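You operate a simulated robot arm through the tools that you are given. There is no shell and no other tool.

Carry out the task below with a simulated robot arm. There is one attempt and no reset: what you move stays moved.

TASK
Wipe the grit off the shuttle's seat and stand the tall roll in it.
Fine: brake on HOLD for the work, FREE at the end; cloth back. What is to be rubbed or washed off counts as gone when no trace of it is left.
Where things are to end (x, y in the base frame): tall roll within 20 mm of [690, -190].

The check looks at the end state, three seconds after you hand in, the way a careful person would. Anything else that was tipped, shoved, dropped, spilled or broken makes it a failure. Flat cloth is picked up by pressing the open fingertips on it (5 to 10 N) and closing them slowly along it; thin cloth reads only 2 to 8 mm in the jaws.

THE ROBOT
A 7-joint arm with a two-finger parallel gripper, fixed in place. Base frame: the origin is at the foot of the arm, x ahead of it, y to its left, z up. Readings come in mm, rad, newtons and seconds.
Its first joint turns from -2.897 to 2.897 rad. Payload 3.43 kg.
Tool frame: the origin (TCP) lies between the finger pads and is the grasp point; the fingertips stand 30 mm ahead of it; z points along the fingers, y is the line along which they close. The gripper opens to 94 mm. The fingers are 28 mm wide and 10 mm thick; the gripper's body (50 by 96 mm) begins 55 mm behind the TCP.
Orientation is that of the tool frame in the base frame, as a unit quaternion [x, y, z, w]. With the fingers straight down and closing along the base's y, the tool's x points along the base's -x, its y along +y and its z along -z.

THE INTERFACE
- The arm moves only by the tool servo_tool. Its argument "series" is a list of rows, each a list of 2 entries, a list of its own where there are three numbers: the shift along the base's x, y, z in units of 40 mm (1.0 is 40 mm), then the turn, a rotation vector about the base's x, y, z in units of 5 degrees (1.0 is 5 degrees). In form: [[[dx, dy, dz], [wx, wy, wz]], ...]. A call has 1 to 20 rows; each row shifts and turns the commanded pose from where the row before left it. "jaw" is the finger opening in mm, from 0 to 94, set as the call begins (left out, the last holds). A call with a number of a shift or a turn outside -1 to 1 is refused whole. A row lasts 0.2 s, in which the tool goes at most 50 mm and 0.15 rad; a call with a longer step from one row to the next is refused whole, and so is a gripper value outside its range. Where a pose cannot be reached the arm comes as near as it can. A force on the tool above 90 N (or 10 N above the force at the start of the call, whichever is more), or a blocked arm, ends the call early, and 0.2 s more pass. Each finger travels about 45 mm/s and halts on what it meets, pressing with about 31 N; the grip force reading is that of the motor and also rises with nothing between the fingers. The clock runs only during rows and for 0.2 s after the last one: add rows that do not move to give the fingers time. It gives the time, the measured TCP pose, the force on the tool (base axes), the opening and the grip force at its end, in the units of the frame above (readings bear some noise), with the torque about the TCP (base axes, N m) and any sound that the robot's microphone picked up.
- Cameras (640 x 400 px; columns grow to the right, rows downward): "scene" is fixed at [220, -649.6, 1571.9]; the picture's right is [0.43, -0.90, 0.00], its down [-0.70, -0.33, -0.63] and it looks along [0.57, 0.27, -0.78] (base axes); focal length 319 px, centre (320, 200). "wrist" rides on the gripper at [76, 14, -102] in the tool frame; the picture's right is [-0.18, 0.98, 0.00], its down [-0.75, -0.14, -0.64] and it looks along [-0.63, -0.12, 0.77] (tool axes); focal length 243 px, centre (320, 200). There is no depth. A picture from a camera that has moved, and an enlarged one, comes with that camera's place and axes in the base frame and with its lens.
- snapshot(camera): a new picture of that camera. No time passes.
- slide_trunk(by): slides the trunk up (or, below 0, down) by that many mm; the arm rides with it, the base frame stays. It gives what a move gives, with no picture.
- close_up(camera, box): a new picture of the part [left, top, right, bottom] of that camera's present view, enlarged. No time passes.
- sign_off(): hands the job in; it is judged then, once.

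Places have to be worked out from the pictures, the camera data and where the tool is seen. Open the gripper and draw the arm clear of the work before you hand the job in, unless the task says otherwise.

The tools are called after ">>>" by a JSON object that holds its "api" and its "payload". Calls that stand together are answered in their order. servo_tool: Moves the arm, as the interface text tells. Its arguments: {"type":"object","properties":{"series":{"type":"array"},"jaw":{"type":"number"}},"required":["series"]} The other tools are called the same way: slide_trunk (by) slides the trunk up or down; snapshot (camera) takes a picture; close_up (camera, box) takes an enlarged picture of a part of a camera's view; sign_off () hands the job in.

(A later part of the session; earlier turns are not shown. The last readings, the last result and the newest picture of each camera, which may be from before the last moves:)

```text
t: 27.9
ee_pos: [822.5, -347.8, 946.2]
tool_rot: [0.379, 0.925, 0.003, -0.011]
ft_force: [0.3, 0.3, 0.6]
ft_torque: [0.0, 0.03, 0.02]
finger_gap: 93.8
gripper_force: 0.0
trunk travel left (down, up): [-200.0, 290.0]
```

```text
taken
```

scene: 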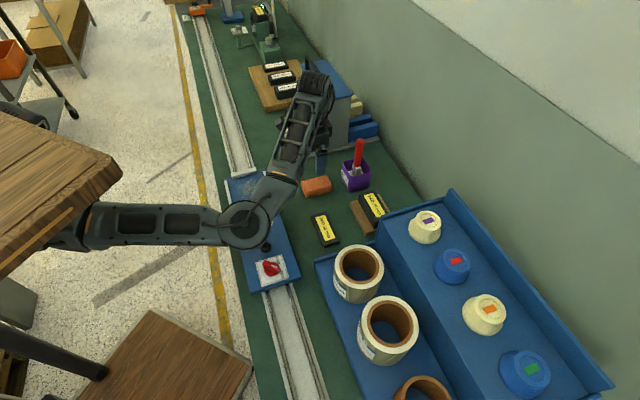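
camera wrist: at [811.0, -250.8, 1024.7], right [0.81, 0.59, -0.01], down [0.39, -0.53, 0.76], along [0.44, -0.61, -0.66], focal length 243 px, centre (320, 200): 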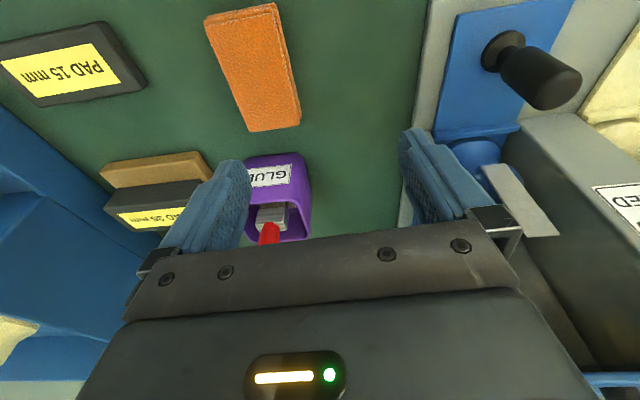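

The elbow now hovers near the shuttle's lever. I zoom in to check its clearance and that nothing shifted.

>>> {"api": "close_up", "payload": {"camera": "scene", "box": [210, 150, 330, 310]}}

>>> {"api": "snapshot", "payload": {"camera": "wrist"}}

```text
2.50 times, centred on (270, 230) of scene
camera zoom: at [220.0, -649.6, 1571.9], right [0.43, -0.9, 0.0], down [-0.7, -0.33, -0.63], along [0.57, 0.27, -0.78], focal length 797 px, centre (445, 125)
```

zoom: 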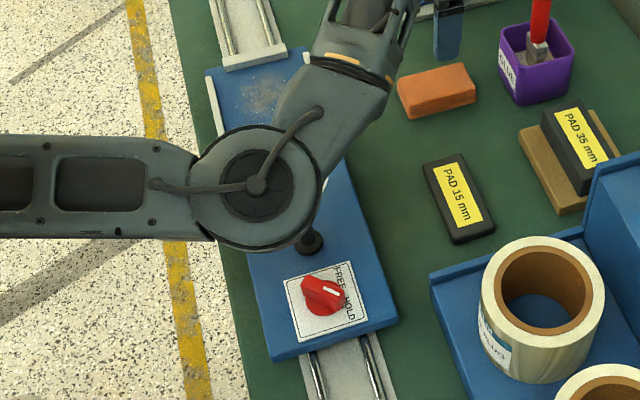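

```text
taken
camera wrist: at [779.4, -283.6, 1049.4], right [0.82, 0.57, -0.01], down [0.45, -0.64, 0.63], along [0.35, -0.52, -0.78], focal length 243 px, centre (320, 200)
```

wrist: 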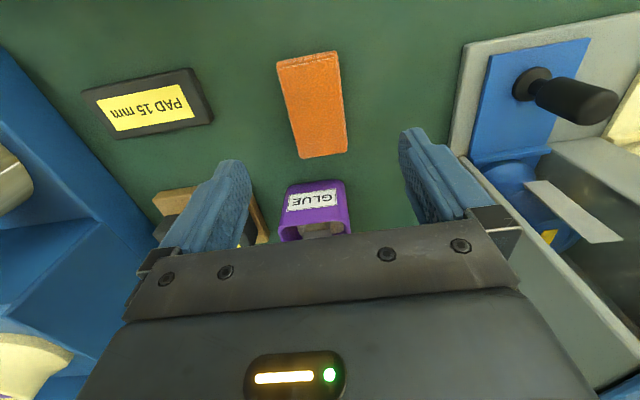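

The shuttle's end has shifted about 10 mm along +e1: the elbow seems to have leaned on the lever during that blocked descent. The pose error also suggests it is still touching. I raise the trunk to lift the elbow straight off, and will put the shuttle right afterwards.

>>> {"api": "slide_trunk", "payload": {"by": 100}}

>>> {"api": "close_up", "payload": {"camera": "scene", "box": [210, 150, 330, 310]}}

```text
t: 29.3
ee_pos: [823.0, -346.6, 1034.4]
tool_rot: [0.379, 0.925, 0.006, -0.018]
ft_force: [-0.1, -0.2, -0.7]
ft_torque: [-0.01, 0.02, 0.01]
finger_gap: 94.0
gripper_force: 0.0
trunk travel left (down, up): [-300.0, 190.0]
```

```text
2.50 times, centred on (270, 230) of scene
camera zoom: at [220.0, -649.6, 1571.9], right [0.43, -0.9, 0.0], down [-0.7, -0.33, -0.63], along [0.57, 0.27, -0.78], focal length 797 px, centre (445, 125)
```

zoom: 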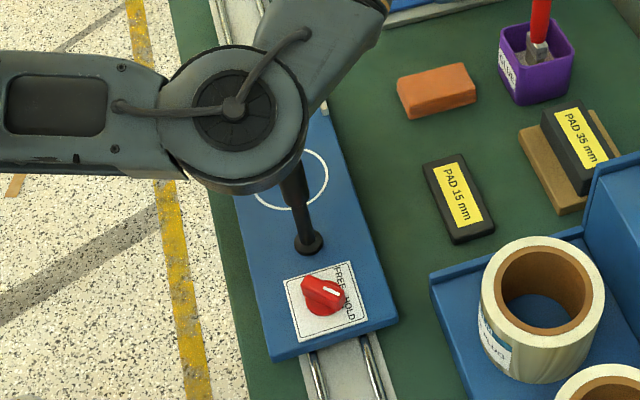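

The elbow is clear above the lever now. The tool still shows some pose error, so the joints may be near a limit; I retreat up and back toward the starting pose to reset the posture.

>>> {"api": "servo_tool", "payload": {"series": [[[0, 0, 0.8], [0, 0, 0]], [[0, 0, 0.8], [0, 0, 0]], [[-0.5, 0.3, 0.5], [0, 0, 0]], [[-0.5, 0.3, 0.5], [0, 0, 0]], [[-0.8, 0.5, 0], [0, 0, 0]], [[-0.8, 0.5, 0], [0, 0, 0]], [[-0.8, 0.5, 0], [0, 0, 0]], [[-0.8, 0.5, 0], [0, 0, 0]], [[0, 0, 0], [0, 0, 0]]]}}

>>> {"api": "snapshot", "payload": {"camera": "scene"}}

>>> {"api": "close_up", "payload": {"camera": "wrist", "box": [0, 0, 640, 250]}}

```text
t: 31.3
ee_pos: [652.6, -243.0, 1135.9]
tool_rot: [0.378, 0.926, 0.006, -0.018]
ft_force: [0.2, -0.7, 0.0]
ft_torque: [-0.02, -0.03, -0.03]
finger_gap: 94.0
gripper_force: 0.0
trunk travel left (down, up): [-300.0, 190.0]
```

```text
taken
```

scene: 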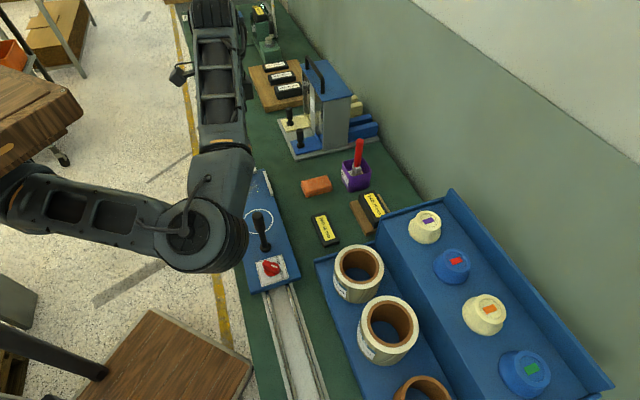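

```text
1.00 times, centred on (320, 125) of wrist (not enlarged: the box is as wide or as high as the picture)
camera zoom: at [610.0, -180.8, 1240.3], right [0.82, 0.57, -0.01], down [0.46, -0.65, 0.61], along [0.34, -0.51, -0.79], focal length 243 px, centre (320, 275)
```

zoom: 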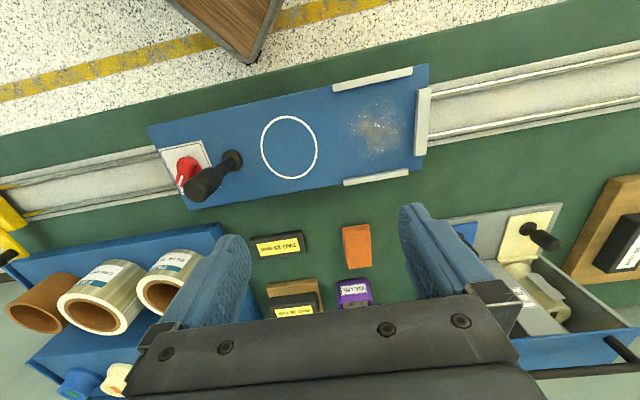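

Comparing views, the shuttle has moved about 18 mm along +e1, so it must go back. My plan: raise the trunk so the elbow stays well above the lever, grip the knob, turn it to FREE, draw the shuttle back by the knob to its original place (knob axis at (485.5,-394.5)), and set HOLD again.

>>> {"api": "slide_trunk", "payload": {"by": 150}}

>>> {"api": "servo_tool", "payload": {"series": [[[-0.385, -0.345, -0.3], [-0.03, -0.03, -0.91]], [[-0.385, -0.345, -0.5], [-0.03, -0.03, -0.91]], [[-0.385, -0.345, -0.5], [-0.03, -0.03, -0.91]], [[-0.385, -0.345, -0.5], [-0.03, -0.03, -0.91]], [[-0.385, -0.345, -0.5], [-0.03, -0.03, -0.91]], [[-0.385, -0.345, -0.5], [-0.03, -0.03, -0.91]], [[-0.385, -0.345, -0.5], [-0.03, -0.03, -0.91]], [[-0.385, -0.345, -0.5], [-0.03, -0.03, -0.91]], [[-0.385, -0.345, -0.5], [-0.03, -0.03, -0.91]], [[-0.385, -0.345, -0.5], [-0.02, -0.06, -0.91]], [[0, 0, 0], [0, 0, 0]]], "jaw": 36}}

>>> {"api": "snapshot", "payload": {"camera": "scene"}}

>>> {"api": "snapshot", "payload": {"camera": "wrist"}}

```text
t: 33.0
ee_pos: [651.8, -243.8, 1285.7]
tool_rot: [0.378, 0.926, 0.007, -0.018]
ft_force: [0.1, 0.7, -0.5]
ft_torque: [0.0, -0.01, -0.03]
finger_gap: 94.1
gripper_force: 0.1
trunk travel left (down, up): [-450.0, 40.0]
```

```text
t: 35.4
ee_pos: [496.8, -382.2, 1094.1]
tool_rot: [0.708, 0.706, 0.008, 0.004]
ft_force: [-0.7, 0.3, 0.7]
ft_torque: [0.01, -0.02, 0.01]
finger_gap: 35.9
gripper_force: 0.1
trunk travel left (down, up): [-450.0, 40.0]
```

```text
taken
```

scene: 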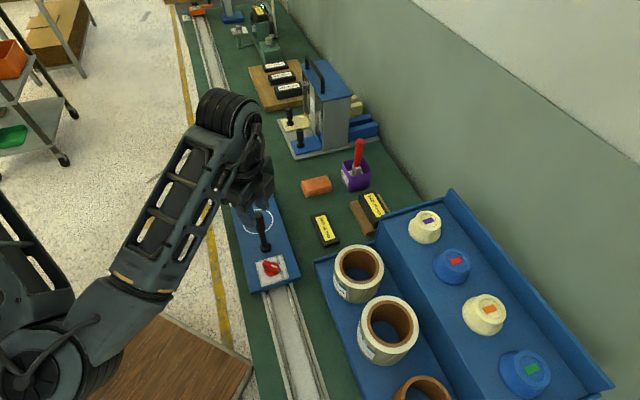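

```text
taken
camera wrist: at [509.7, -305.3, 1196.4], right [0.98, -0.19, 0.01], down [-0.15, -0.76, 0.64], along [-0.11, -0.63, -0.77], focal length 243 px, centre (320, 200)
```

wrist: 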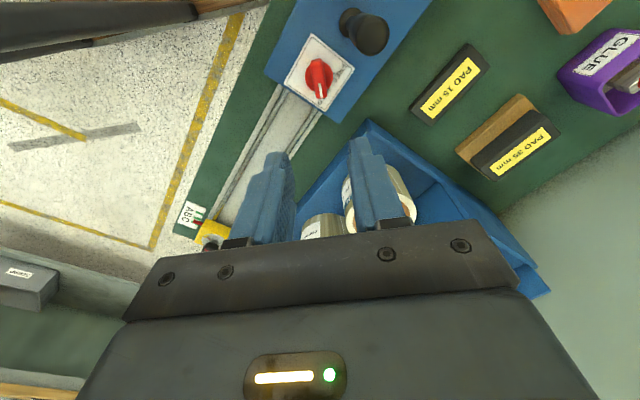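

The pose is good and the elbow is far from the shuttle. I straighten the last degree of tilt and come down to z≈930 above the knob to locate it.

>>> {"api": "servo_tool", "payload": {"series": [[[0.04, 0.03, -0.8], [-0.065, 0.195, 0.03]], [[0, 0, -0.8], [0, 0, 0]], [[0, 0, -0.8], [0, 0, 0]], [[0, 0, -0.8], [0, 0, 0]], [[0, 0, -0.9], [0, 0, 0]], [[0, 0, 0], [0, 0, 0]]]}}

>>> {"api": "close_up", "payload": {"camera": "wrist", "box": [220, 60, 420, 220]}}

>>> {"api": "close_up", "payload": {"camera": "scene", "box": [210, 150, 330, 310]}}

```text
t: 36.8
ee_pos: [500.8, -377.2, 930.0]
tool_rot: [0.707, 0.708, -0.001, -0.001]
ft_force: [0.0, -0.1, 0.1]
ft_torque: [0.01, -0.02, 0.02]
finger_gap: 36.1
gripper_force: 0.1
trunk travel left (down, up): [-450.0, 40.0]
```

```text
2.50 times, centred on (320, 140) of wrist
camera zoom: at [514.0, -299.9, 1031.0], right [0.98, -0.18, 0.0], down [-0.14, -0.75, 0.64], along [-0.12, -0.63, -0.77], focal length 606 px, centre (320, 350)
```

zoom: 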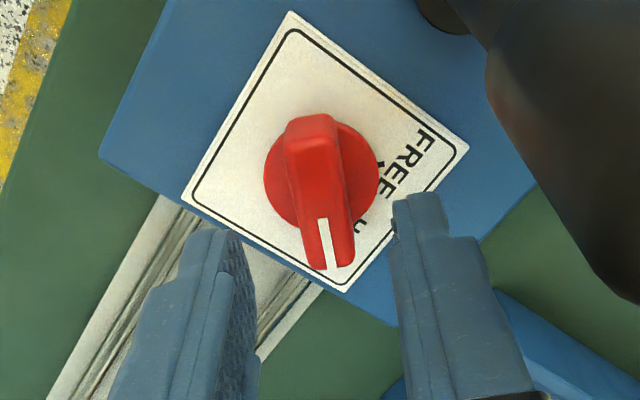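

```text
2.50 times, centred on (270, 230) of scene
camera zoom: at [220.0, -649.6, 1571.9], right [0.43, -0.9, 0.0], down [-0.7, -0.33, -0.63], along [0.57, 0.27, -0.78], focal length 797 px, centre (445, 125)
```

zoom: 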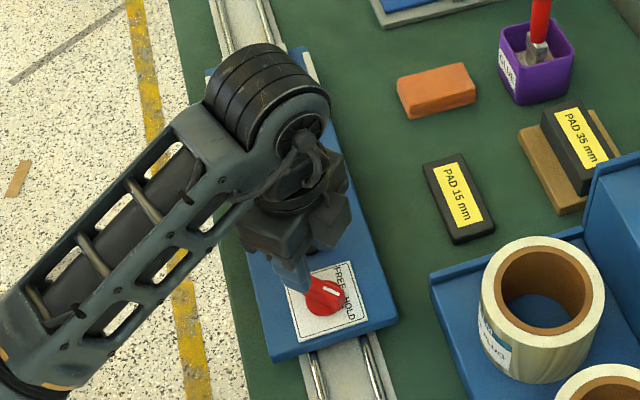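

The knob is at about (499,-382), so the shuttle is off by about 18 mm along e1. I take a still reading to settle the pose noise.

>>> {"api": "servo_tool", "payload": {"series": [[[0, 0, 0], [0, 0, 0]], [[0, 0, 0], [0, 0, 0]]]}}

```text
t: 37.4
ee_pos: [499.8, -378.5, 929.4]
tool_rot: [0.707, 0.708, -0.001, -0.001]
ft_force: [0.0, 0.3, 0.5]
ft_torque: [-0.02, -0.01, 0.02]
finger_gap: 36.0
gripper_force: 0.1
trunk travel left (down, up): [-450.0, 40.0]
```

Adjusting by (-1.3,-4) mm, I lower to the knob and then look before closing.

>>> {"api": "servo_tool", "payload": {"series": [[[-0.03, -0.1, -0.5], [0, 0, 0]], [[0, 0, -0.5], [0, 0, 0]], [[0, 0, -0.14], [0, 0, 0]], [[0, 0, 0], [0, 0, 0]]]}}

>>> {"api": "close_up", "payload": {"camera": "wrist", "box": [220, 60, 480, 260]}}

```text
t: 38.4
ee_pos: [498.2, -382.3, 885.3]
tool_rot: [0.706, 0.708, -0.001, -0.001]
ft_force: [1.0, 0.0, 0.4]
ft_torque: [-0.01, -0.01, 0.02]
finger_gap: 36.2
gripper_force: 0.0
trunk travel left (down, up): [-450.0, 40.0]
```

```text
2.00 times, centred on (350, 160) of wrist
camera zoom: at [511.9, -305.5, 986.2], right [0.98, -0.18, 0.0], down [-0.14, -0.75, 0.64], along [-0.12, -0.63, -0.77], focal length 485 px, centre (260, 280)
```

zoom: 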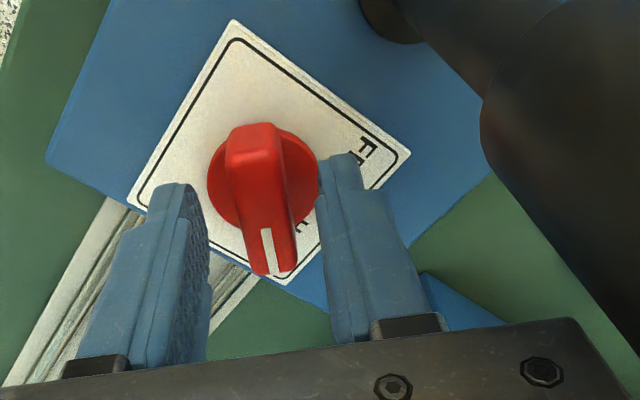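

The bar is centred between the fingers. I close on it.

>>> {"api": "servo_tool", "payload": {"series": [[[0, 0, 0], [0, 0, 0]], [[0, 0, 0], [0, 0, 0]], [[0, 0, 0], [0, 0, 0]]], "jaw": 8}}

```text
t: 39.2
ee_pos: [497.8, -382.5, 885.7]
tool_rot: [0.706, 0.708, 0.0, -0.001]
ft_force: [10.1, -2.5, -0.5]
ft_torque: [-0.47, -0.36, -0.02]
finger_gap: 15.9
gripper_force: 45.4
trunk travel left (down, up): [-450.0, 40.0]
```

The grip is good. I turn the knob back 90° to FREE.

>>> {"api": "servo_tool", "payload": {"series": [[[0.02, 0, 0], [0, 0, 1]], [[0, 0, 0], [0, 0, 1]], [[0, 0, 0], [0, 0, 1]], [[0, 0, 0], [0, 0, 1]], [[0, 0, 0], [0, 0, 1]], [[0, 0, 0], [0, 0, 1]], [[0, 0, 0], [0, 0, 1]], [[0, 0, 0], [0, 0, 1]], [[0, 0, 0], [0, 0, 1]], [[0, 0, 0], [0, 0, 1]], [[0, 0, 0], [0, 0, 1]], [[0, 0, 0], [0, 0, 1]], [[0, 0, 0], [0, 0, 1]], [[0, 0, 0], [0, 0, 1]], [[0, 0, 0], [0, 0, 1]], [[0, 0, 0], [0, 0, 1]], [[0, 0, 0], [0, 0, 1]], [[0, 0, 0], [0, 0, 1]], [[0, 0, 0], [0, 0, 0]]]}}

>>> {"api": "snapshot", "payload": {"camera": "wrist"}}

>>> {"api": "close_up", "payload": {"camera": "scene", "box": [210, 150, 330, 310]}}

```text
t: 43.2
ee_pos: [498.8, -382.7, 884.8]
tool_rot: [-0.002, 1.0, -0.001, -0.001]
ft_force: [-18.2, 14.9, 2.9]
ft_torque: [0.32, 1.32, -0.14]
finger_gap: 15.7
gripper_force: 44.9
trunk travel left (down, up): [-450.0, 40.0]
```

```text
taken
camera wrist: at [422.2, -367.8, 986.3], right [0.18, 0.98, 0.0], down [0.76, -0.14, 0.64], along [0.63, -0.12, -0.77], focal length 243 px, centre (320, 200)
```

wrist: 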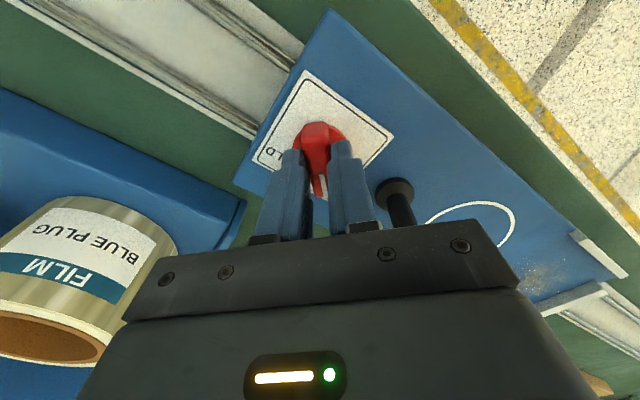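

```text
2.50 times, centred on (270, 230) of scene
camera zoom: at [220.0, -649.6, 1571.9], right [0.43, -0.9, 0.0], down [-0.7, -0.33, -0.63], along [0.57, 0.27, -0.78], focal length 797 px, centre (445, 125)
```

zoom: 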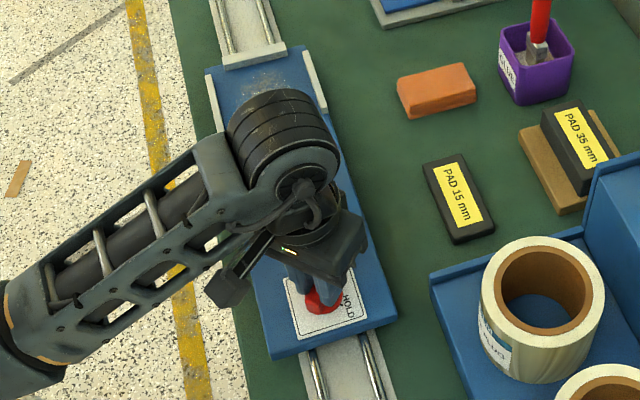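

The knob is at FREE. I slowly drag the shuttle back by (-13,-12.5) mm along its rail with the knob in my grip.

>>> {"api": "servo_tool", "payload": {"series": [[[-0.055, -0.053, 0], [0, 0, 0]], [[-0.055, -0.053, 0], [0, 0, 0]], [[-0.055, -0.053, 0], [0, 0, 0]], [[-0.055, -0.053, 0], [0, 0, 0]], [[-0.055, -0.053, 0], [0, 0, 0]], [[-0.055, -0.053, 0], [0, 0, 0]], [[0, 0, 0], [0, 0, 0]], [[0, 0, 0], [0, 0, 0]]]}}

>>> {"api": "close_up", "payload": {"camera": "scene", "box": [210, 150, 330, 310]}}

```text
t: 45.0
ee_pos: [485.8, -397.1, 884.7]
tool_rot: [-0.001, 1.0, -0.001, -0.002]
ft_force: [-19.1, 21.8, 11.7]
ft_torque: [0.6, -0.38, -0.05]
finger_gap: 15.9
gripper_force: 44.8
trunk travel left (down, up): [-450.0, 40.0]
```

```text
2.50 times, centred on (270, 230) of scene
camera zoom: at [220.0, -649.6, 1571.9], right [0.43, -0.9, 0.0], down [-0.7, -0.33, -0.63], along [0.57, 0.27, -0.78], focal length 797 px, centre (445, 125)
```

zoom: 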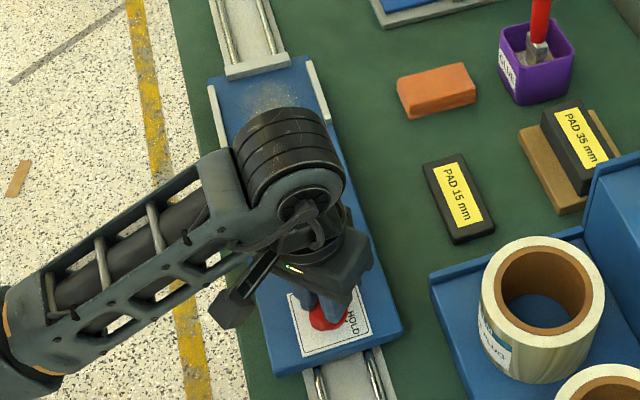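

The shuttle's corners now match the first picture within about a millimetre. I relieve the side load slightly and turn the knob 90° back to HOLD.

>>> {"api": "servo_tool", "payload": {"series": [[[-0.025, 0.03, 0], [0, 0, 0]], [[0, 0, 0], [0, 0, -1]], [[0, 0, 0], [0, 0, -1]], [[0, 0, 0], [0, 0, -1]], [[0, 0, 0], [0, 0, -1]], [[0, 0, 0], [0, 0, -1]], [[0, 0, 0], [0, 0, -1]], [[0, 0, 0], [0, 0, -1]], [[0, 0, 0], [0, 0, -1]], [[0, 0, 0], [0, 0, -1]], [[0, 0, 0], [0, 0, -1]], [[0, 0, 0], [0, 0, -1]], [[0, 0, 0], [0, 0, -1]], [[0, 0, 0], [0, 0, -1]], [[0, 0, 0], [0, 0, -1]], [[0, 0, 0], [0, 0, -1]], [[0, 0, 0], [0, 0, -1]], [[0, 0, 0], [0, 0, -1]], [[0, 0, 0], [0, 0, -1]], [[0, 0, 0], [0, 0, 0]]]}}

>>> {"api": "close_up", "payload": {"camera": "scene", "box": [210, 150, 330, 310]}}

```text
t: 49.2
ee_pos: [486.8, -395.4, 885.1]
tool_rot: [0.706, 0.708, -0.001, 0.002]
ft_force: [30.4, -17.8, 21.9]
ft_torque: [0.61, -0.77, 0.05]
finger_gap: 16.0
gripper_force: 45.1
trunk travel left (down, up): [-450.0, 40.0]
```

```text
2.50 times, centred on (270, 230) of scene
camera zoom: at [220.0, -649.6, 1571.9], right [0.43, -0.9, 0.0], down [-0.7, -0.33, -0.63], along [0.57, 0.27, -0.78], focal length 797 px, centre (445, 125)
```

zoom: 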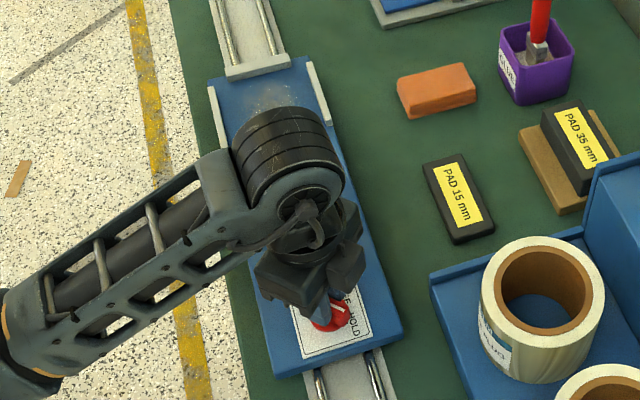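

The knob is turned and the shuttle is at its original place. I release and rise straight up, then look.

>>> {"api": "servo_tool", "payload": {"series": [[[0, 0, 0], [0, 0, 0]], [[0, 0, 0], [0, 0, 0]], [[0, 0, 0], [0, 0, 0]]], "jaw": 36}}

>>> {"api": "servo_tool", "payload": {"series": [[[0, 0, 0.5], [0, 0, 0]], [[0, 0, 0.9], [0, 0, 0]], [[0, 0, 0.9], [0, 0, 0]], [[0, 0, 0.9], [0, 0, 0]], [[0, 0, 0.9], [0, 0, 0]], [[0, 0, 0.9], [0, 0, 0]], [[0, 0, 0], [0, 0, 0]]]}}

>>> {"api": "close_up", "payload": {"camera": "wrist", "box": [220, 0, 420, 160]}}

>>> {"api": "close_up", "payload": {"camera": "scene", "box": [210, 150, 330, 310]}}

```text
t: 50.0
ee_pos: [485.0, -394.1, 883.9]
tool_rot: [0.706, 0.708, -0.001, -0.002]
ft_force: [-0.1, 0.1, 0.5]
ft_torque: [0.03, 0.01, 0.01]
finger_gap: 36.1
gripper_force: 0.0
trunk travel left (down, up): [-450.0, 40.0]
```

```text
t: 51.6
ee_pos: [484.7, -392.7, 1084.6]
tool_rot: [0.707, 0.708, -0.001, -0.002]
ft_force: [-0.1, -0.1, -0.3]
ft_torque: [0.02, -0.02, 0.0]
finger_gap: 36.0
gripper_force: 0.0
trunk travel left (down, up): [-450.0, 40.0]
```

```text
2.50 times, centred on (320, 80) of wrist
camera zoom: at [498.4, -316.7, 1186.9], right [0.98, -0.18, 0.0], down [-0.14, -0.75, 0.64], along [-0.12, -0.63, -0.77], focal length 606 px, centre (320, 500)
```

zoom: 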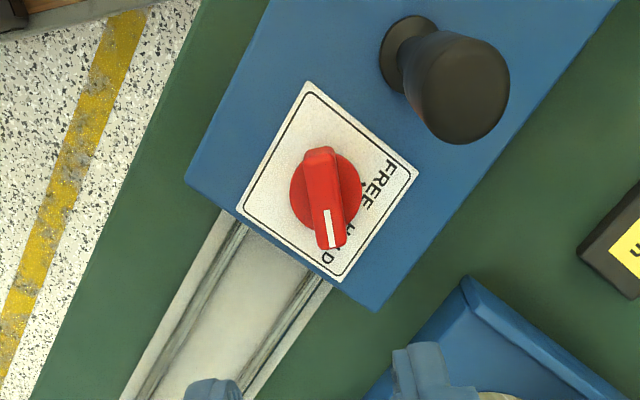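

```text
2.50 times, centred on (270, 230) of scene
camera zoom: at [220.0, -649.6, 1571.9], right [0.43, -0.9, 0.0], down [-0.7, -0.33, -0.63], along [0.57, 0.27, -0.78], focal length 797 px, centre (445, 125)
```

zoom: 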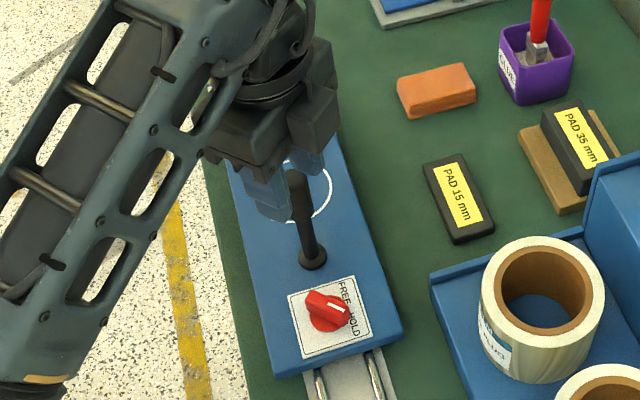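

The brake is on HOLD and the shuttle is within about 2 mm of its original place. I raise the trunk the remaining 40 mm for elbow clearance and fly to above the cloth.

>>> {"api": "slide_trunk", "payload": {"by": 40}}

>>> {"api": "servo_tool", "payload": {"series": [[[0.92, 0.12, -0.2], [0, 0, 1]], [[0.92, 0.12, -0.2], [0, 0, 1]], [[0.92, 0.12, -0.2], [0, 0, 1]], [[0.92, 0.12, -0.2], [0, 0, 1]], [[0.92, 0.12, -0.2], [0, 0, 1]], [[0.92, 0.12, -0.2], [0, 0, 1]], [[0.92, 0.12, -0.2], [0, 0, 1]], [[0.92, 0.12, -0.2], [0, 0, 1]], [[0.92, 0.12, -0.2], [0, 0, 1]], [[0, 0, -0.8], [0, 0, 0]], [[0, 0, 0], [0, 0, 0]]], "jaw": 94}}

>>> {"api": "snapshot", "payload": {"camera": "scene"}}

```text
t: 52.4
ee_pos: [483.9, -395.3, 1124.0]
tool_rot: [0.706, 0.708, 0.0, 0.0]
ft_force: [0.0, -0.5, -0.2]
ft_torque: [0.0, 0.0, -0.01]
finger_gap: 36.1
gripper_force: 0.0
trunk travel left (down, up): [-490.0, 0.0]
```

```text
t: 54.8
ee_pos: [815.7, -350.6, 1019.7]
tool_rot: [0.381, 0.925, 0.0, 0.0]
ft_force: [-0.2, 1.4, -0.4]
ft_torque: [0.02, 0.01, 0.0]
finger_gap: 94.1
gripper_force: 0.0
trunk travel left (down, up): [-490.0, 0.0]
```

```text
taken
```

scene: 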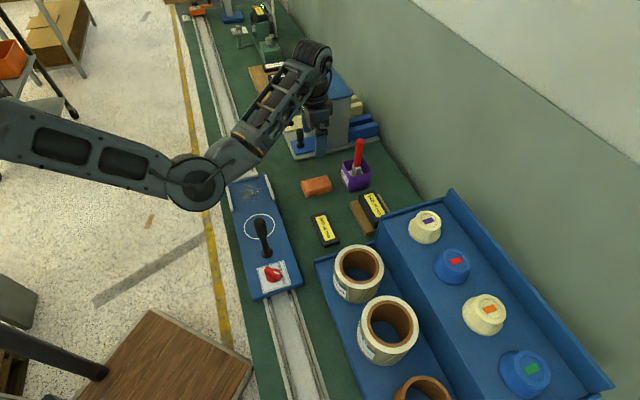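

The elbow is now well clear of the lever. I descend in stages and check that the pose follows.

>>> {"api": "servo_tool", "payload": {"series": [[[0, 0, -0.8], [0, 0, 0]], [[0, 0, -0.8], [0, 0, 0]], [[0, 0, -0.8], [0, 0, 0]], [[0, 0, -0.6], [0, 0, 0]], [[0, 0, 0], [0, 0, 0]]]}}

>>> {"api": "snapshot", "payload": {"camera": "scene"}}

>>> {"api": "snapshot", "payload": {"camera": "wrist"}}

```text
t: 56.0
ee_pos: [816.1, -351.8, 899.9]
tool_rot: [0.382, 0.924, -0.001, 0.0]
ft_force: [0.4, -0.5, -0.4]
ft_torque: [0.02, -0.03, 0.01]
finger_gap: 93.9
gripper_force: 0.1
trunk travel left (down, up): [-490.0, 0.0]
```

```text
taken
```

scene: 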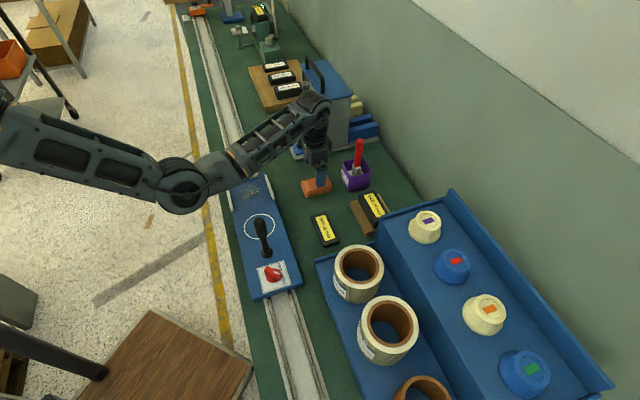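

```text
taken
camera wrist: at [770.8, -286.1, 1001.2], right [0.82, 0.57, 0.0], down [0.44, -0.63, 0.64], along [0.36, -0.53, -0.77], focal length 243 px, centre (320, 200)
```

wrist: 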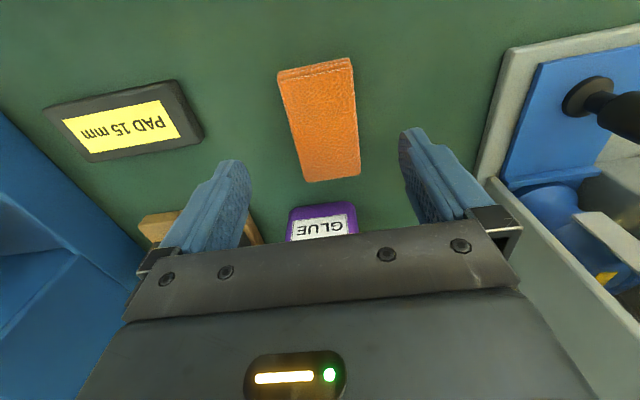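

Tracking is exact now. I lower the fingertips to about z=818 alongside the cloth.

>>> {"api": "servo_tool", "payload": {"series": [[[-0.02, 0.03, -0.6], [0, 0, 0]], [[0, 0, -0.5], [0, 0, 0]], [[0, 0, -0.2], [0, 0, 0]], [[0, 0, 0], [0, 0, 0]]]}}

>>> {"api": "snapshot", "payload": {"camera": "wrist"}}

>>> {"api": "close_up", "payload": {"camera": "scene", "box": [260, 90, 400, 220]}}

```text
t: 57.0
ee_pos: [813.8, -348.6, 847.3]
tool_rot: [0.382, 0.924, -0.001, 0.0]
ft_force: [0.2, -1.6, 0.9]
ft_torque: [0.01, -0.01, 0.0]
finger_gap: 94.0
gripper_force: 0.0
trunk travel left (down, up): [-490.0, 0.0]
```

```text
taken
camera wrist: at [770.3, -284.4, 949.4], right [0.82, 0.57, 0.0], down [0.44, -0.63, 0.64], along [0.36, -0.53, -0.77], focal length 243 px, centre (320, 200)
```

wrist: 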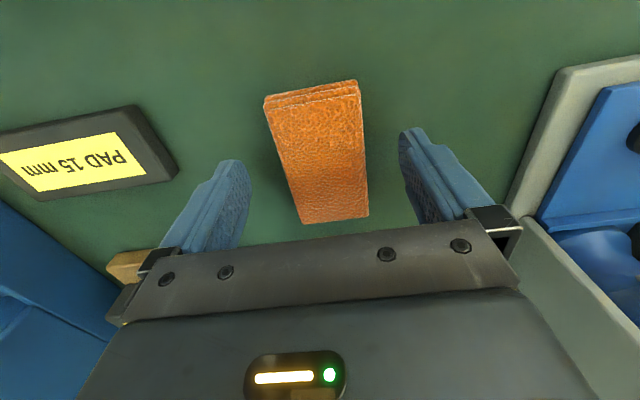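

```text
3.08 times, centred on (330, 155) of scene
camera zoom: at [220.0, -649.6, 1571.9], right [0.43, -0.9, 0.0], down [-0.7, -0.33, -0.63], along [0.57, 0.27, -0.78], focal length 981 px, centre (289, 338)
```

zoom: 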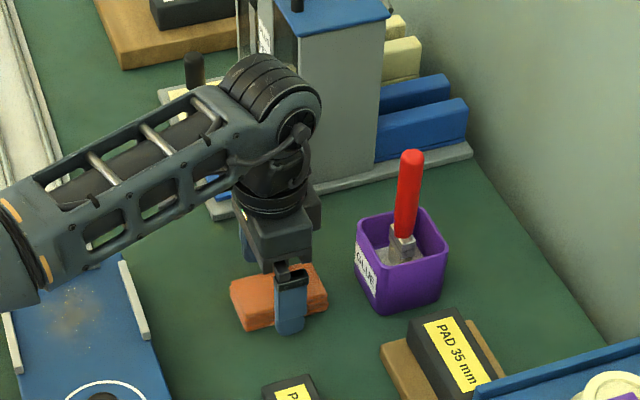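

The fingers flank the cloth, tips near z=817. I close the jaw across it.

>>> {"api": "servo_tool", "payload": {"series": [[[0, 0, 0], [0, 0, 0]], [[0, 0, 0], [0, 0, 0]], [[0, 0, 0], [0, 0, 0]], [[0, 0, 0], [0, 0, 0]], [[0, 0, 0], [0, 0, 0]]], "jaw": 25}}

>>> {"api": "snapshot", "payload": {"camera": "wrist"}}

>>> {"api": "close_up", "payload": {"camera": "scene", "box": [280, 140, 360, 210]}}

```text
t: 58.2
ee_pos: [814.6, -350.1, 847.4]
tool_rot: [0.381, 0.924, -0.001, -0.001]
ft_force: [-0.2, 1.0, -0.2]
ft_torque: [0.05, 0.0, 0.02]
finger_gap: 54.0
gripper_force: 30.9
trunk travel left (down, up): [-490.0, 0.0]
```

```text
taken
camera wrist: at [770.3, -284.5, 949.6], right [0.82, 0.57, 0.0], down [0.44, -0.63, 0.64], along [0.36, -0.53, -0.77], focal length 243 px, centre (320, 200)
```

wrist: 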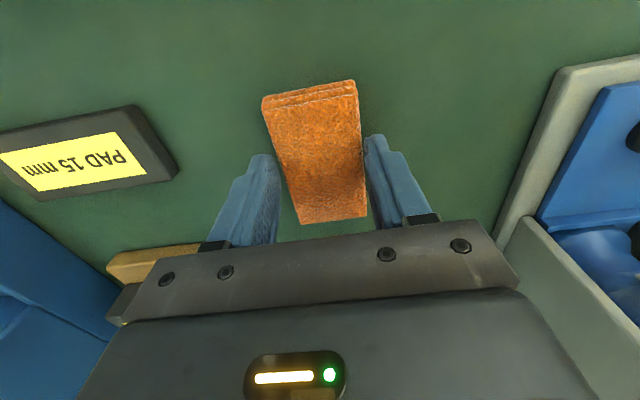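

```text
5.71 times, centred on (320, 175) of scene
camera zoom: at [220.0, -649.6, 1571.9], right [0.43, -0.9, 0.0], down [-0.7, -0.33, -0.63], along [0.57, 0.27, -0.78], focal length 1822 px, centre (320, 343)
```

zoom: 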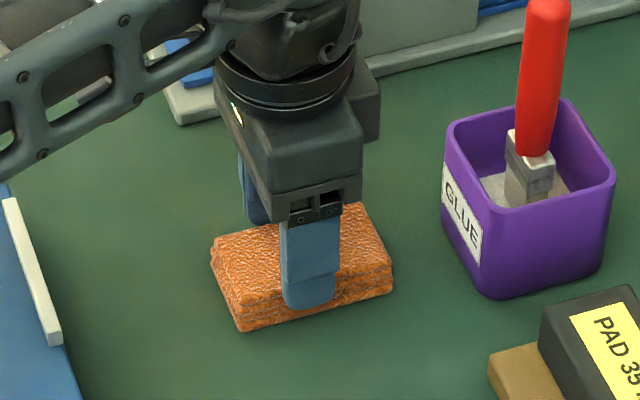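

It is held at 54 mm with 31 N, and the fingertips end a little above the cloth's bottom. I lift and check.

>>> {"api": "servo_tool", "payload": {"series": [[[0, 0, 0.3], [0, 0, 0]], [[0, 0, 0.6], [0, 0, 0]], [[0, 0, 0.8], [0, 0, 0]], [[0, 0, 0.8], [0, 0, 0]], [[0, 0, 0], [0, 0, 0]]]}}

>>> {"api": "snapshot", "payload": {"camera": "wrist"}}

>>> {"api": "close_up", "payload": {"camera": "scene", "box": [270, 90, 370, 210]}}

```text
t: 59.4
ee_pos: [814.5, -349.7, 948.7]
tool_rot: [0.382, 0.924, -0.001, -0.001]
ft_force: [0.3, 0.5, -0.1]
ft_torque: [0.03, 0.02, 0.03]
finger_gap: 53.9
gripper_force: 31.3
trunk travel left (down, up): [-490.0, 0.0]
```

```text
taken
camera wrist: at [770.6, -284.1, 1049.1], right [0.82, 0.57, 0.0], down [0.44, -0.63, 0.64], along [0.36, -0.53, -0.77], focal length 243 px, centre (320, 200)
```

wrist: 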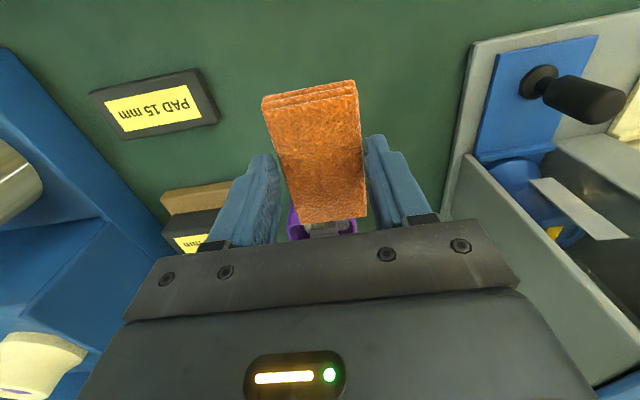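

```text
3.33 times, centred on (320, 150) of scene
camera zoom: at [220.0, -649.6, 1571.9], right [0.43, -0.9, 0.0], down [-0.7, -0.33, -0.63], along [0.57, 0.27, -0.78], focal length 1063 px, centre (320, 367)
```

zoom: 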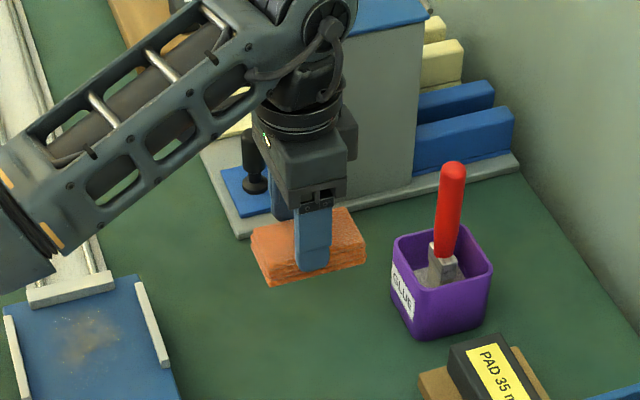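

The cloth hangs level in the grip. I carry it over to above the seat at about (690,-190), staying at z≈950.

>>> {"api": "servo_tool", "payload": {"series": [[[-0.52, 0.66, 0], [0, 0, 0]], [[-0.52, 0.66, 0], [0, 0, 0]], [[-0.52, 0.66, 0], [0, 0, 0]], [[-0.52, 0.66, 0], [0, 0, 0]], [[-0.52, 0.67, 0], [0, 0, 0]], [[-0.51, 0.67, 0], [0, 0, 0]], [[0, 0, 0], [0, 0, 0]]]}}

>>> {"api": "snapshot", "payload": {"camera": "wrist"}}

>>> {"api": "snapshot", "payload": {"camera": "scene"}}

```text
t: 61.0
ee_pos: [692.9, -191.1, 947.8]
tool_rot: [0.382, 0.924, -0.001, 0.0]
ft_force: [0.7, -0.4, -0.3]
ft_torque: [0.02, -0.01, -0.02]
finger_gap: 53.7
gripper_force: 30.6
trunk travel left (down, up): [-490.0, 0.0]
```

```text
taken
camera wrist: at [647.6, -125.5, 1050.0], right [0.82, 0.57, 0.0], down [0.44, -0.63, 0.64], along [0.36, -0.53, -0.77], focal length 243 px, centre (320, 200)
```

wrist: 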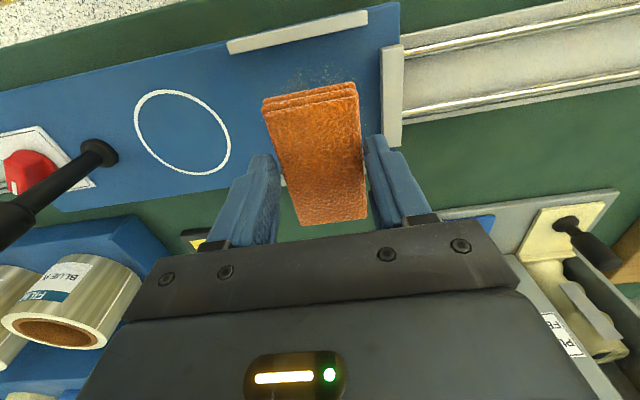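

```text
taken
```

scene: 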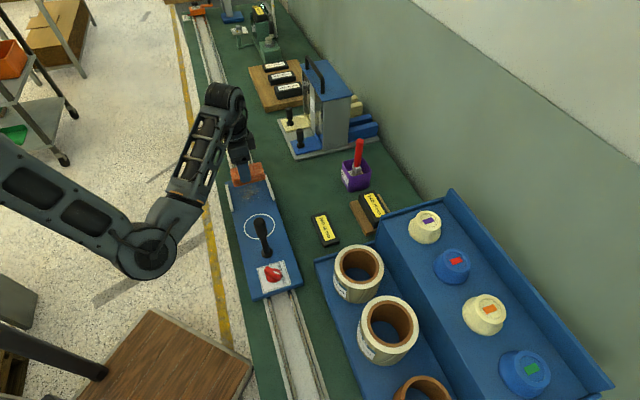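

The seat's left rail inner edge is about 55 mm from the centre line and the end rail about 55 mm ahead of centre, so I have about ±11 mm across and ±16 mm along for wiping strokes. I lower the cloth toward the surface.

>>> {"api": "servo_tool", "payload": {"series": [[[-0.05, 0.02, -0.6], [0, 0, 0]], [[0, 0, -0.5], [0, 0, 0]], [[0, 0, -0.3], [0, 0, 0]], [[0, 0, 0], [0, 0, 0]]]}}

>>> {"api": "snapshot", "payload": {"camera": "wrist"}}

>>> {"api": "close_up", "payload": {"camera": "scene", "box": [210, 140, 300, 230]}}

```text
t: 62.0
ee_pos: [688.9, -189.6, 893.2]
tool_rot: [0.382, 0.924, -0.001, -0.001]
ft_force: [0.3, 0.1, 0.3]
ft_torque: [0.03, -0.02, 0.04]
finger_gap: 53.8
gripper_force: 31.0
trunk travel left (down, up): [-490.0, 0.0]
```

```text
taken
camera wrist: at [644.5, -125.1, 994.1], right [0.82, 0.57, 0.0], down [0.44, -0.63, 0.64], along [0.36, -0.53, -0.77], focal length 243 px, centre (320, 200)
```

wrist: 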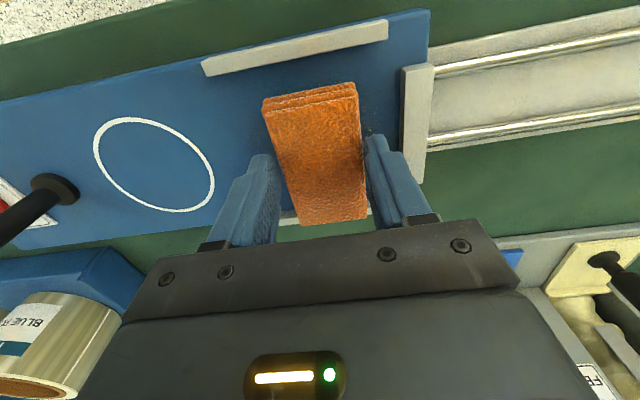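

```text
4.44 times, centred on (255, 185) of scene
camera zoom: at [220.0, -649.6, 1571.9], right [0.43, -0.9, 0.0], down [-0.7, -0.33, -0.63], along [0.57, 0.27, -0.78], focal length 1417 px, centre (609, 267)
```

zoom: 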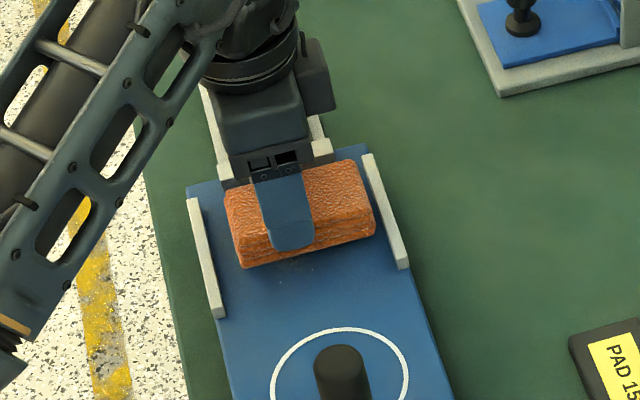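

The cloth sits centred between the rails in both views. I descend in small steps until contact shows.

>>> {"api": "servo_tool", "payload": {"series": [[[0, 0, -0.1], [0, 0, 0]], [[0, 0, -0.1], [0, 0, 0]], [[0, 0, -0.05], [0, 0, 0]], [[0, 0, -0.05], [0, 0, 0]], [[0, 0, 0], [0, 0, 0]]]}}

```text
t: 63.2
ee_pos: [687.7, -191.4, 883.3]
tool_rot: [0.381, 0.924, 0.0, 0.001]
ft_force: [3.7, 4.2, 37.5]
ft_torque: [0.39, 0.14, 0.1]
finger_gap: 53.6
gripper_force: 31.1
trunk travel left (down, up): [-490.0, 0.0]
```

Contact already reads 37 N, which is too hard. I ease up a little.

>>> {"api": "servo_tool", "payload": {"series": [[[0, 0, 0.035], [0, 0, 0]], [[0, 0, 0], [0, 0, 0]]]}}

```text
t: 63.8
ee_pos: [686.9, -190.2, 882.5]
tool_rot: [0.382, 0.924, -0.001, -0.001]
ft_force: [4.4, 2.7, 26.5]
ft_torque: [0.05, -0.35, 0.06]
finger_gap: 53.7
gripper_force: 31.0
trunk travel left (down, up): [-490.0, 0.0]
```

About 8 N per mm; another 2 mm up gives around 10 N.

>>> {"api": "servo_tool", "payload": {"series": [[[0, 0, 0.048], [0, 0, 0]], [[0, 0, 0], [0, 0, 0]]]}}

```text
t: 64.4
ee_pos: [687.6, -188.5, 883.0]
tool_rot: [0.382, 0.924, -0.001, -0.001]
ft_force: [1.3, -0.3, 2.2]
ft_torque: [-0.11, -0.24, -0.06]
finger_gap: 53.8
gripper_force: 31.2
trunk travel left (down, up): [-490.0, 0.0]
```

Now about 2 N; I press 0.8 mm more and rub back and forth along the shuttle's axis (±14 mm).

>>> {"api": "servo_tool", "payload": {"series": [[[0, 0, -0.02], [0, 0, 0]], [[0.12, 0.12, 0], [0, 0, 0]], [[0.12, 0.12, 0], [0, 0, 0]], [[-0.12, -0.12, 0], [0, 0, 0]], [[-0.12, -0.12, 0], [0, 0, 0]], [[-0.12, -0.12, 0], [0, 0, 0]], [[-0.12, -0.12, 0], [0, 0, 0]], [[0.12, 0.12, 0], [0, 0, 0]], [[0.12, 0.12, 0], [0, 0, 0]], [[0.12, 0.12, 0], [0, 0, 0]], [[0.12, 0.12, 0], [0, 0, 0]], [[-0.12, -0.12, 0], [0, 0, 0]], [[-0.12, -0.12, 0], [0, 0, 0]], [[-0.12, -0.12, 0], [0, 0, 0]], [[-0.12, -0.12, 0], [0, 0, 0]], [[0.12, 0.12, 0], [0, 0, 0]], [[0.12, 0.12, 0], [0, 0, 0]]]}}

>>> {"api": "snapshot", "payload": {"camera": "wrist"}}

>>> {"api": "close_up", "payload": {"camera": "scene", "box": [210, 140, 300, 230]}}

```text
t: 68.0
ee_pos: [688.7, -190.4, 883.1]
tool_rot: [0.382, 0.924, -0.001, 0.0]
ft_force: [-0.7, 0.1, 0.5]
ft_torque: [-0.02, 0.03, 0.01]
finger_gap: 53.6
gripper_force: 30.7
trunk travel left (down, up): [-490.0, 0.0]
```

```text
taken
camera wrist: at [643.9, -125.1, 984.6], right [0.82, 0.57, 0.0], down [0.44, -0.63, 0.64], along [0.36, -0.53, -0.77], focal length 243 px, centre (320, 200)
```

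wrist: 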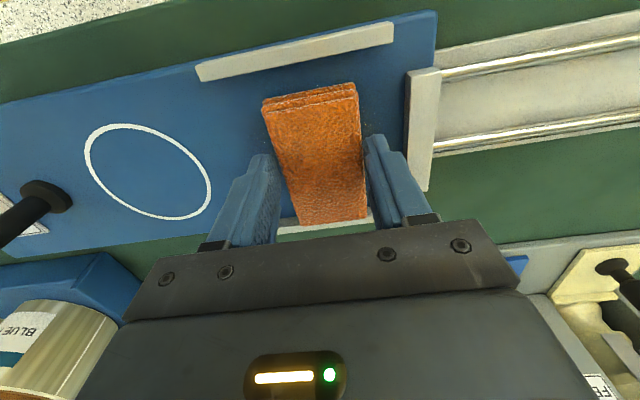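

```text
4.44 times, centred on (255, 185) of scene
camera zoom: at [220.0, -649.6, 1571.9], right [0.43, -0.9, 0.0], down [-0.7, -0.33, -0.63], along [0.57, 0.27, -0.78], focal length 1417 px, centre (609, 267)
```

zoom: 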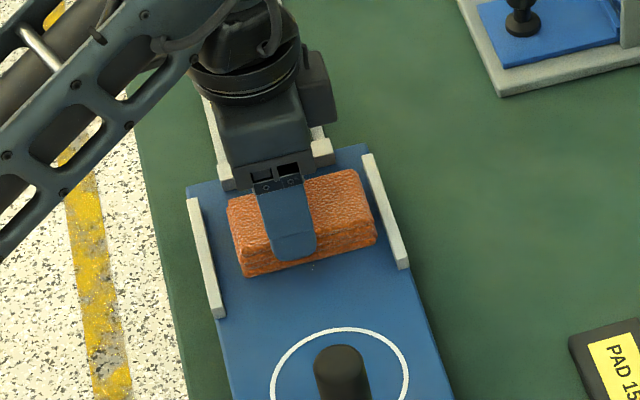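

Force has dropped to almost zero, so the cloth barely touches now. I zoom in to see whether its end is riding on the right rail.

>>> {"api": "close_up", "payload": {"camera": "scene", "box": [245, 165, 305, 215]}}

>>> {"api": "close_up", "payload": {"camera": "wrist", "box": [180, 10, 460, 240]}}

```text
8.00 times, centred on (275, 190) of scene
camera zoom: at [220.0, -649.6, 1571.9], right [0.43, -0.9, 0.0], down [-0.7, -0.33, -0.63], along [0.57, 0.27, -0.78], focal length 2550 px, centre (680, 280)
```

zoom: 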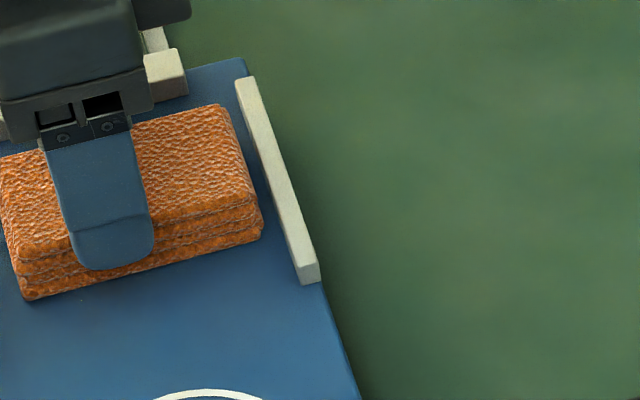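

```text
1.74 times, centred on (320, 125) of wrist
camera zoom: at [643.9, -125.1, 984.6], right [0.82, 0.57, 0.0], down [0.44, -0.63, 0.64], along [0.36, -0.53, -0.77], focal length 422 px, centre (320, 330)
```

zoom: 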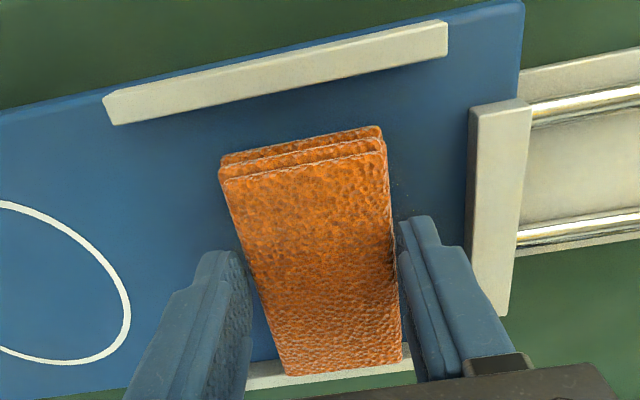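

The cloth lies flat and clear of both rails by about 13 mm; a few specks remain beside it. I lower a bit more to regain pressure.

>>> {"api": "servo_tool", "payload": {"series": [[[0, 0, -0.03], [0, 0, 0]], [[0, 0, 0], [0, 0, 0]]]}}

```text
t: 68.6
ee_pos: [687.2, -189.5, 883.3]
tool_rot: [0.381, 0.924, -0.002, 0.001]
ft_force: [-0.2, -1.5, 12.7]
ft_torque: [0.07, 0.16, -0.03]
finger_gap: 54.1
gripper_force: 30.9
trunk travel left (down, up): [-490.0, 0.0]
```

At 12.7 N I rub along the axis again, shifted 8 mm to the right, then move across for the left side.

>>> {"api": "servo_tool", "payload": {"series": [[[0.14, -0.14, 0], [0, 0, 0]], [[0.12, 0.12, 0], [0, 0, 0]], [[0.12, 0.12, 0], [0, 0, 0]], [[-0.12, -0.12, 0], [0, 0, 0]], [[-0.12, -0.12, 0], [0, 0, 0]], [[-0.12, -0.12, 0], [0, 0, 0]], [[-0.12, -0.12, 0], [0, 0, 0]], [[-0.12, -0.12, 0], [0, 0, 0]], [[0.12, 0.12, 0], [0, 0, 0]], [[0.12, 0.12, 0], [0, 0, 0]], [[0.12, 0.12, 0], [0, 0, 0]], [[0.12, 0.12, 0], [0, 0, 0]], [[0.12, 0.12, 0], [0, 0, 0]], [[-0.12, -0.12, 0], [0, 0, 0]], [[-0.12, -0.12, 0], [0, 0, 0]], [[-0.14, 0.14, 0], [0, 0, 0]], [[-0.14, 0.14, 0], [0, 0, 0]]]}}

>>> {"api": "servo_tool", "payload": {"series": [[[0.12, 0.12, 0], [0, 0, 0]], [[0.12, 0.12, 0], [0, 0, 0]], [[-0.12, -0.12, 0], [0, 0, 0]], [[-0.12, -0.12, 0], [0, 0, 0]], [[-0.12, -0.12, 0], [0, 0, 0]], [[-0.12, -0.12, 0], [0, 0, 0]], [[-0.12, -0.12, 0], [0, 0, 0]], [[0.12, 0.12, 0], [0, 0, 0]], [[0.12, 0.12, 0], [0, 0, 0]], [[0.12, 0.12, 0], [0, 0, 0]], [[0.12, 0.12, 0], [0, 0, 0]], [[0.12, 0.12, 0], [0, 0, 0]], [[-0.12, -0.12, 0], [0, 0, 0]], [[-0.12, -0.12, 0], [0, 0, 0]], [[0.14, -0.14, 0], [0, 0, 0]]]}}

>>> {"api": "close_up", "payload": {"camera": "wrist", "box": [180, 10, 460, 240]}}

>>> {"api": "close_up", "payload": {"camera": "scene", "box": [210, 140, 300, 230]}}

```text
t: 72.2
ee_pos: [681.6, -185.3, 883.1]
tool_rot: [0.382, 0.924, -0.001, 0.0]
ft_force: [3.6, -4.4, 5.0]
ft_torque: [-0.19, -0.24, -0.06]
finger_gap: 53.9
gripper_force: 30.8
trunk travel left (down, up): [-490.0, 0.0]
```

```text
t: 75.4
ee_pos: [688.5, -189.5, 882.7]
tool_rot: [0.382, 0.924, 0.0, -0.001]
ft_force: [-2.8, 2.7, 5.0]
ft_torque: [0.09, 0.06, -0.01]
finger_gap: 53.9
gripper_force: 31.2
trunk travel left (down, up): [-490.0, 0.0]
```

```text
1.74 times, centred on (320, 125) of wrist
camera zoom: at [644.5, -124.3, 984.1], right [0.82, 0.57, 0.0], down [0.44, -0.63, 0.64], along [0.36, -0.53, -0.77], focal length 422 px, centre (320, 330)
```

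zoom: 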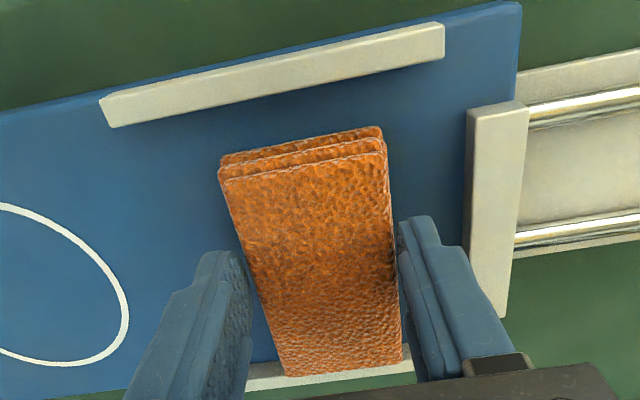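

```text
4.44 times, centred on (255, 185) of scene
camera zoom: at [220.0, -649.6, 1571.9], right [0.43, -0.9, 0.0], down [-0.7, -0.33, -0.63], along [0.57, 0.27, -0.78], focal length 1417 px, centre (609, 267)
```

zoom: 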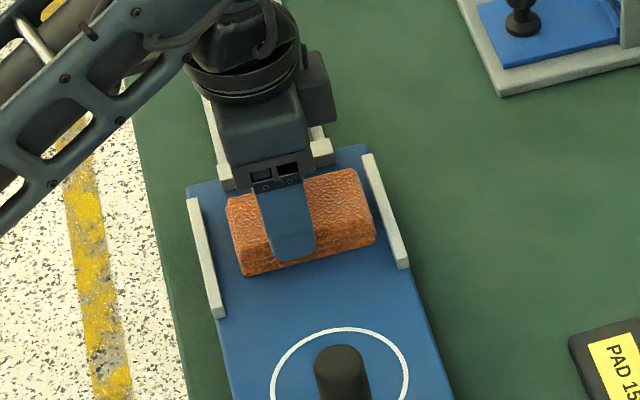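

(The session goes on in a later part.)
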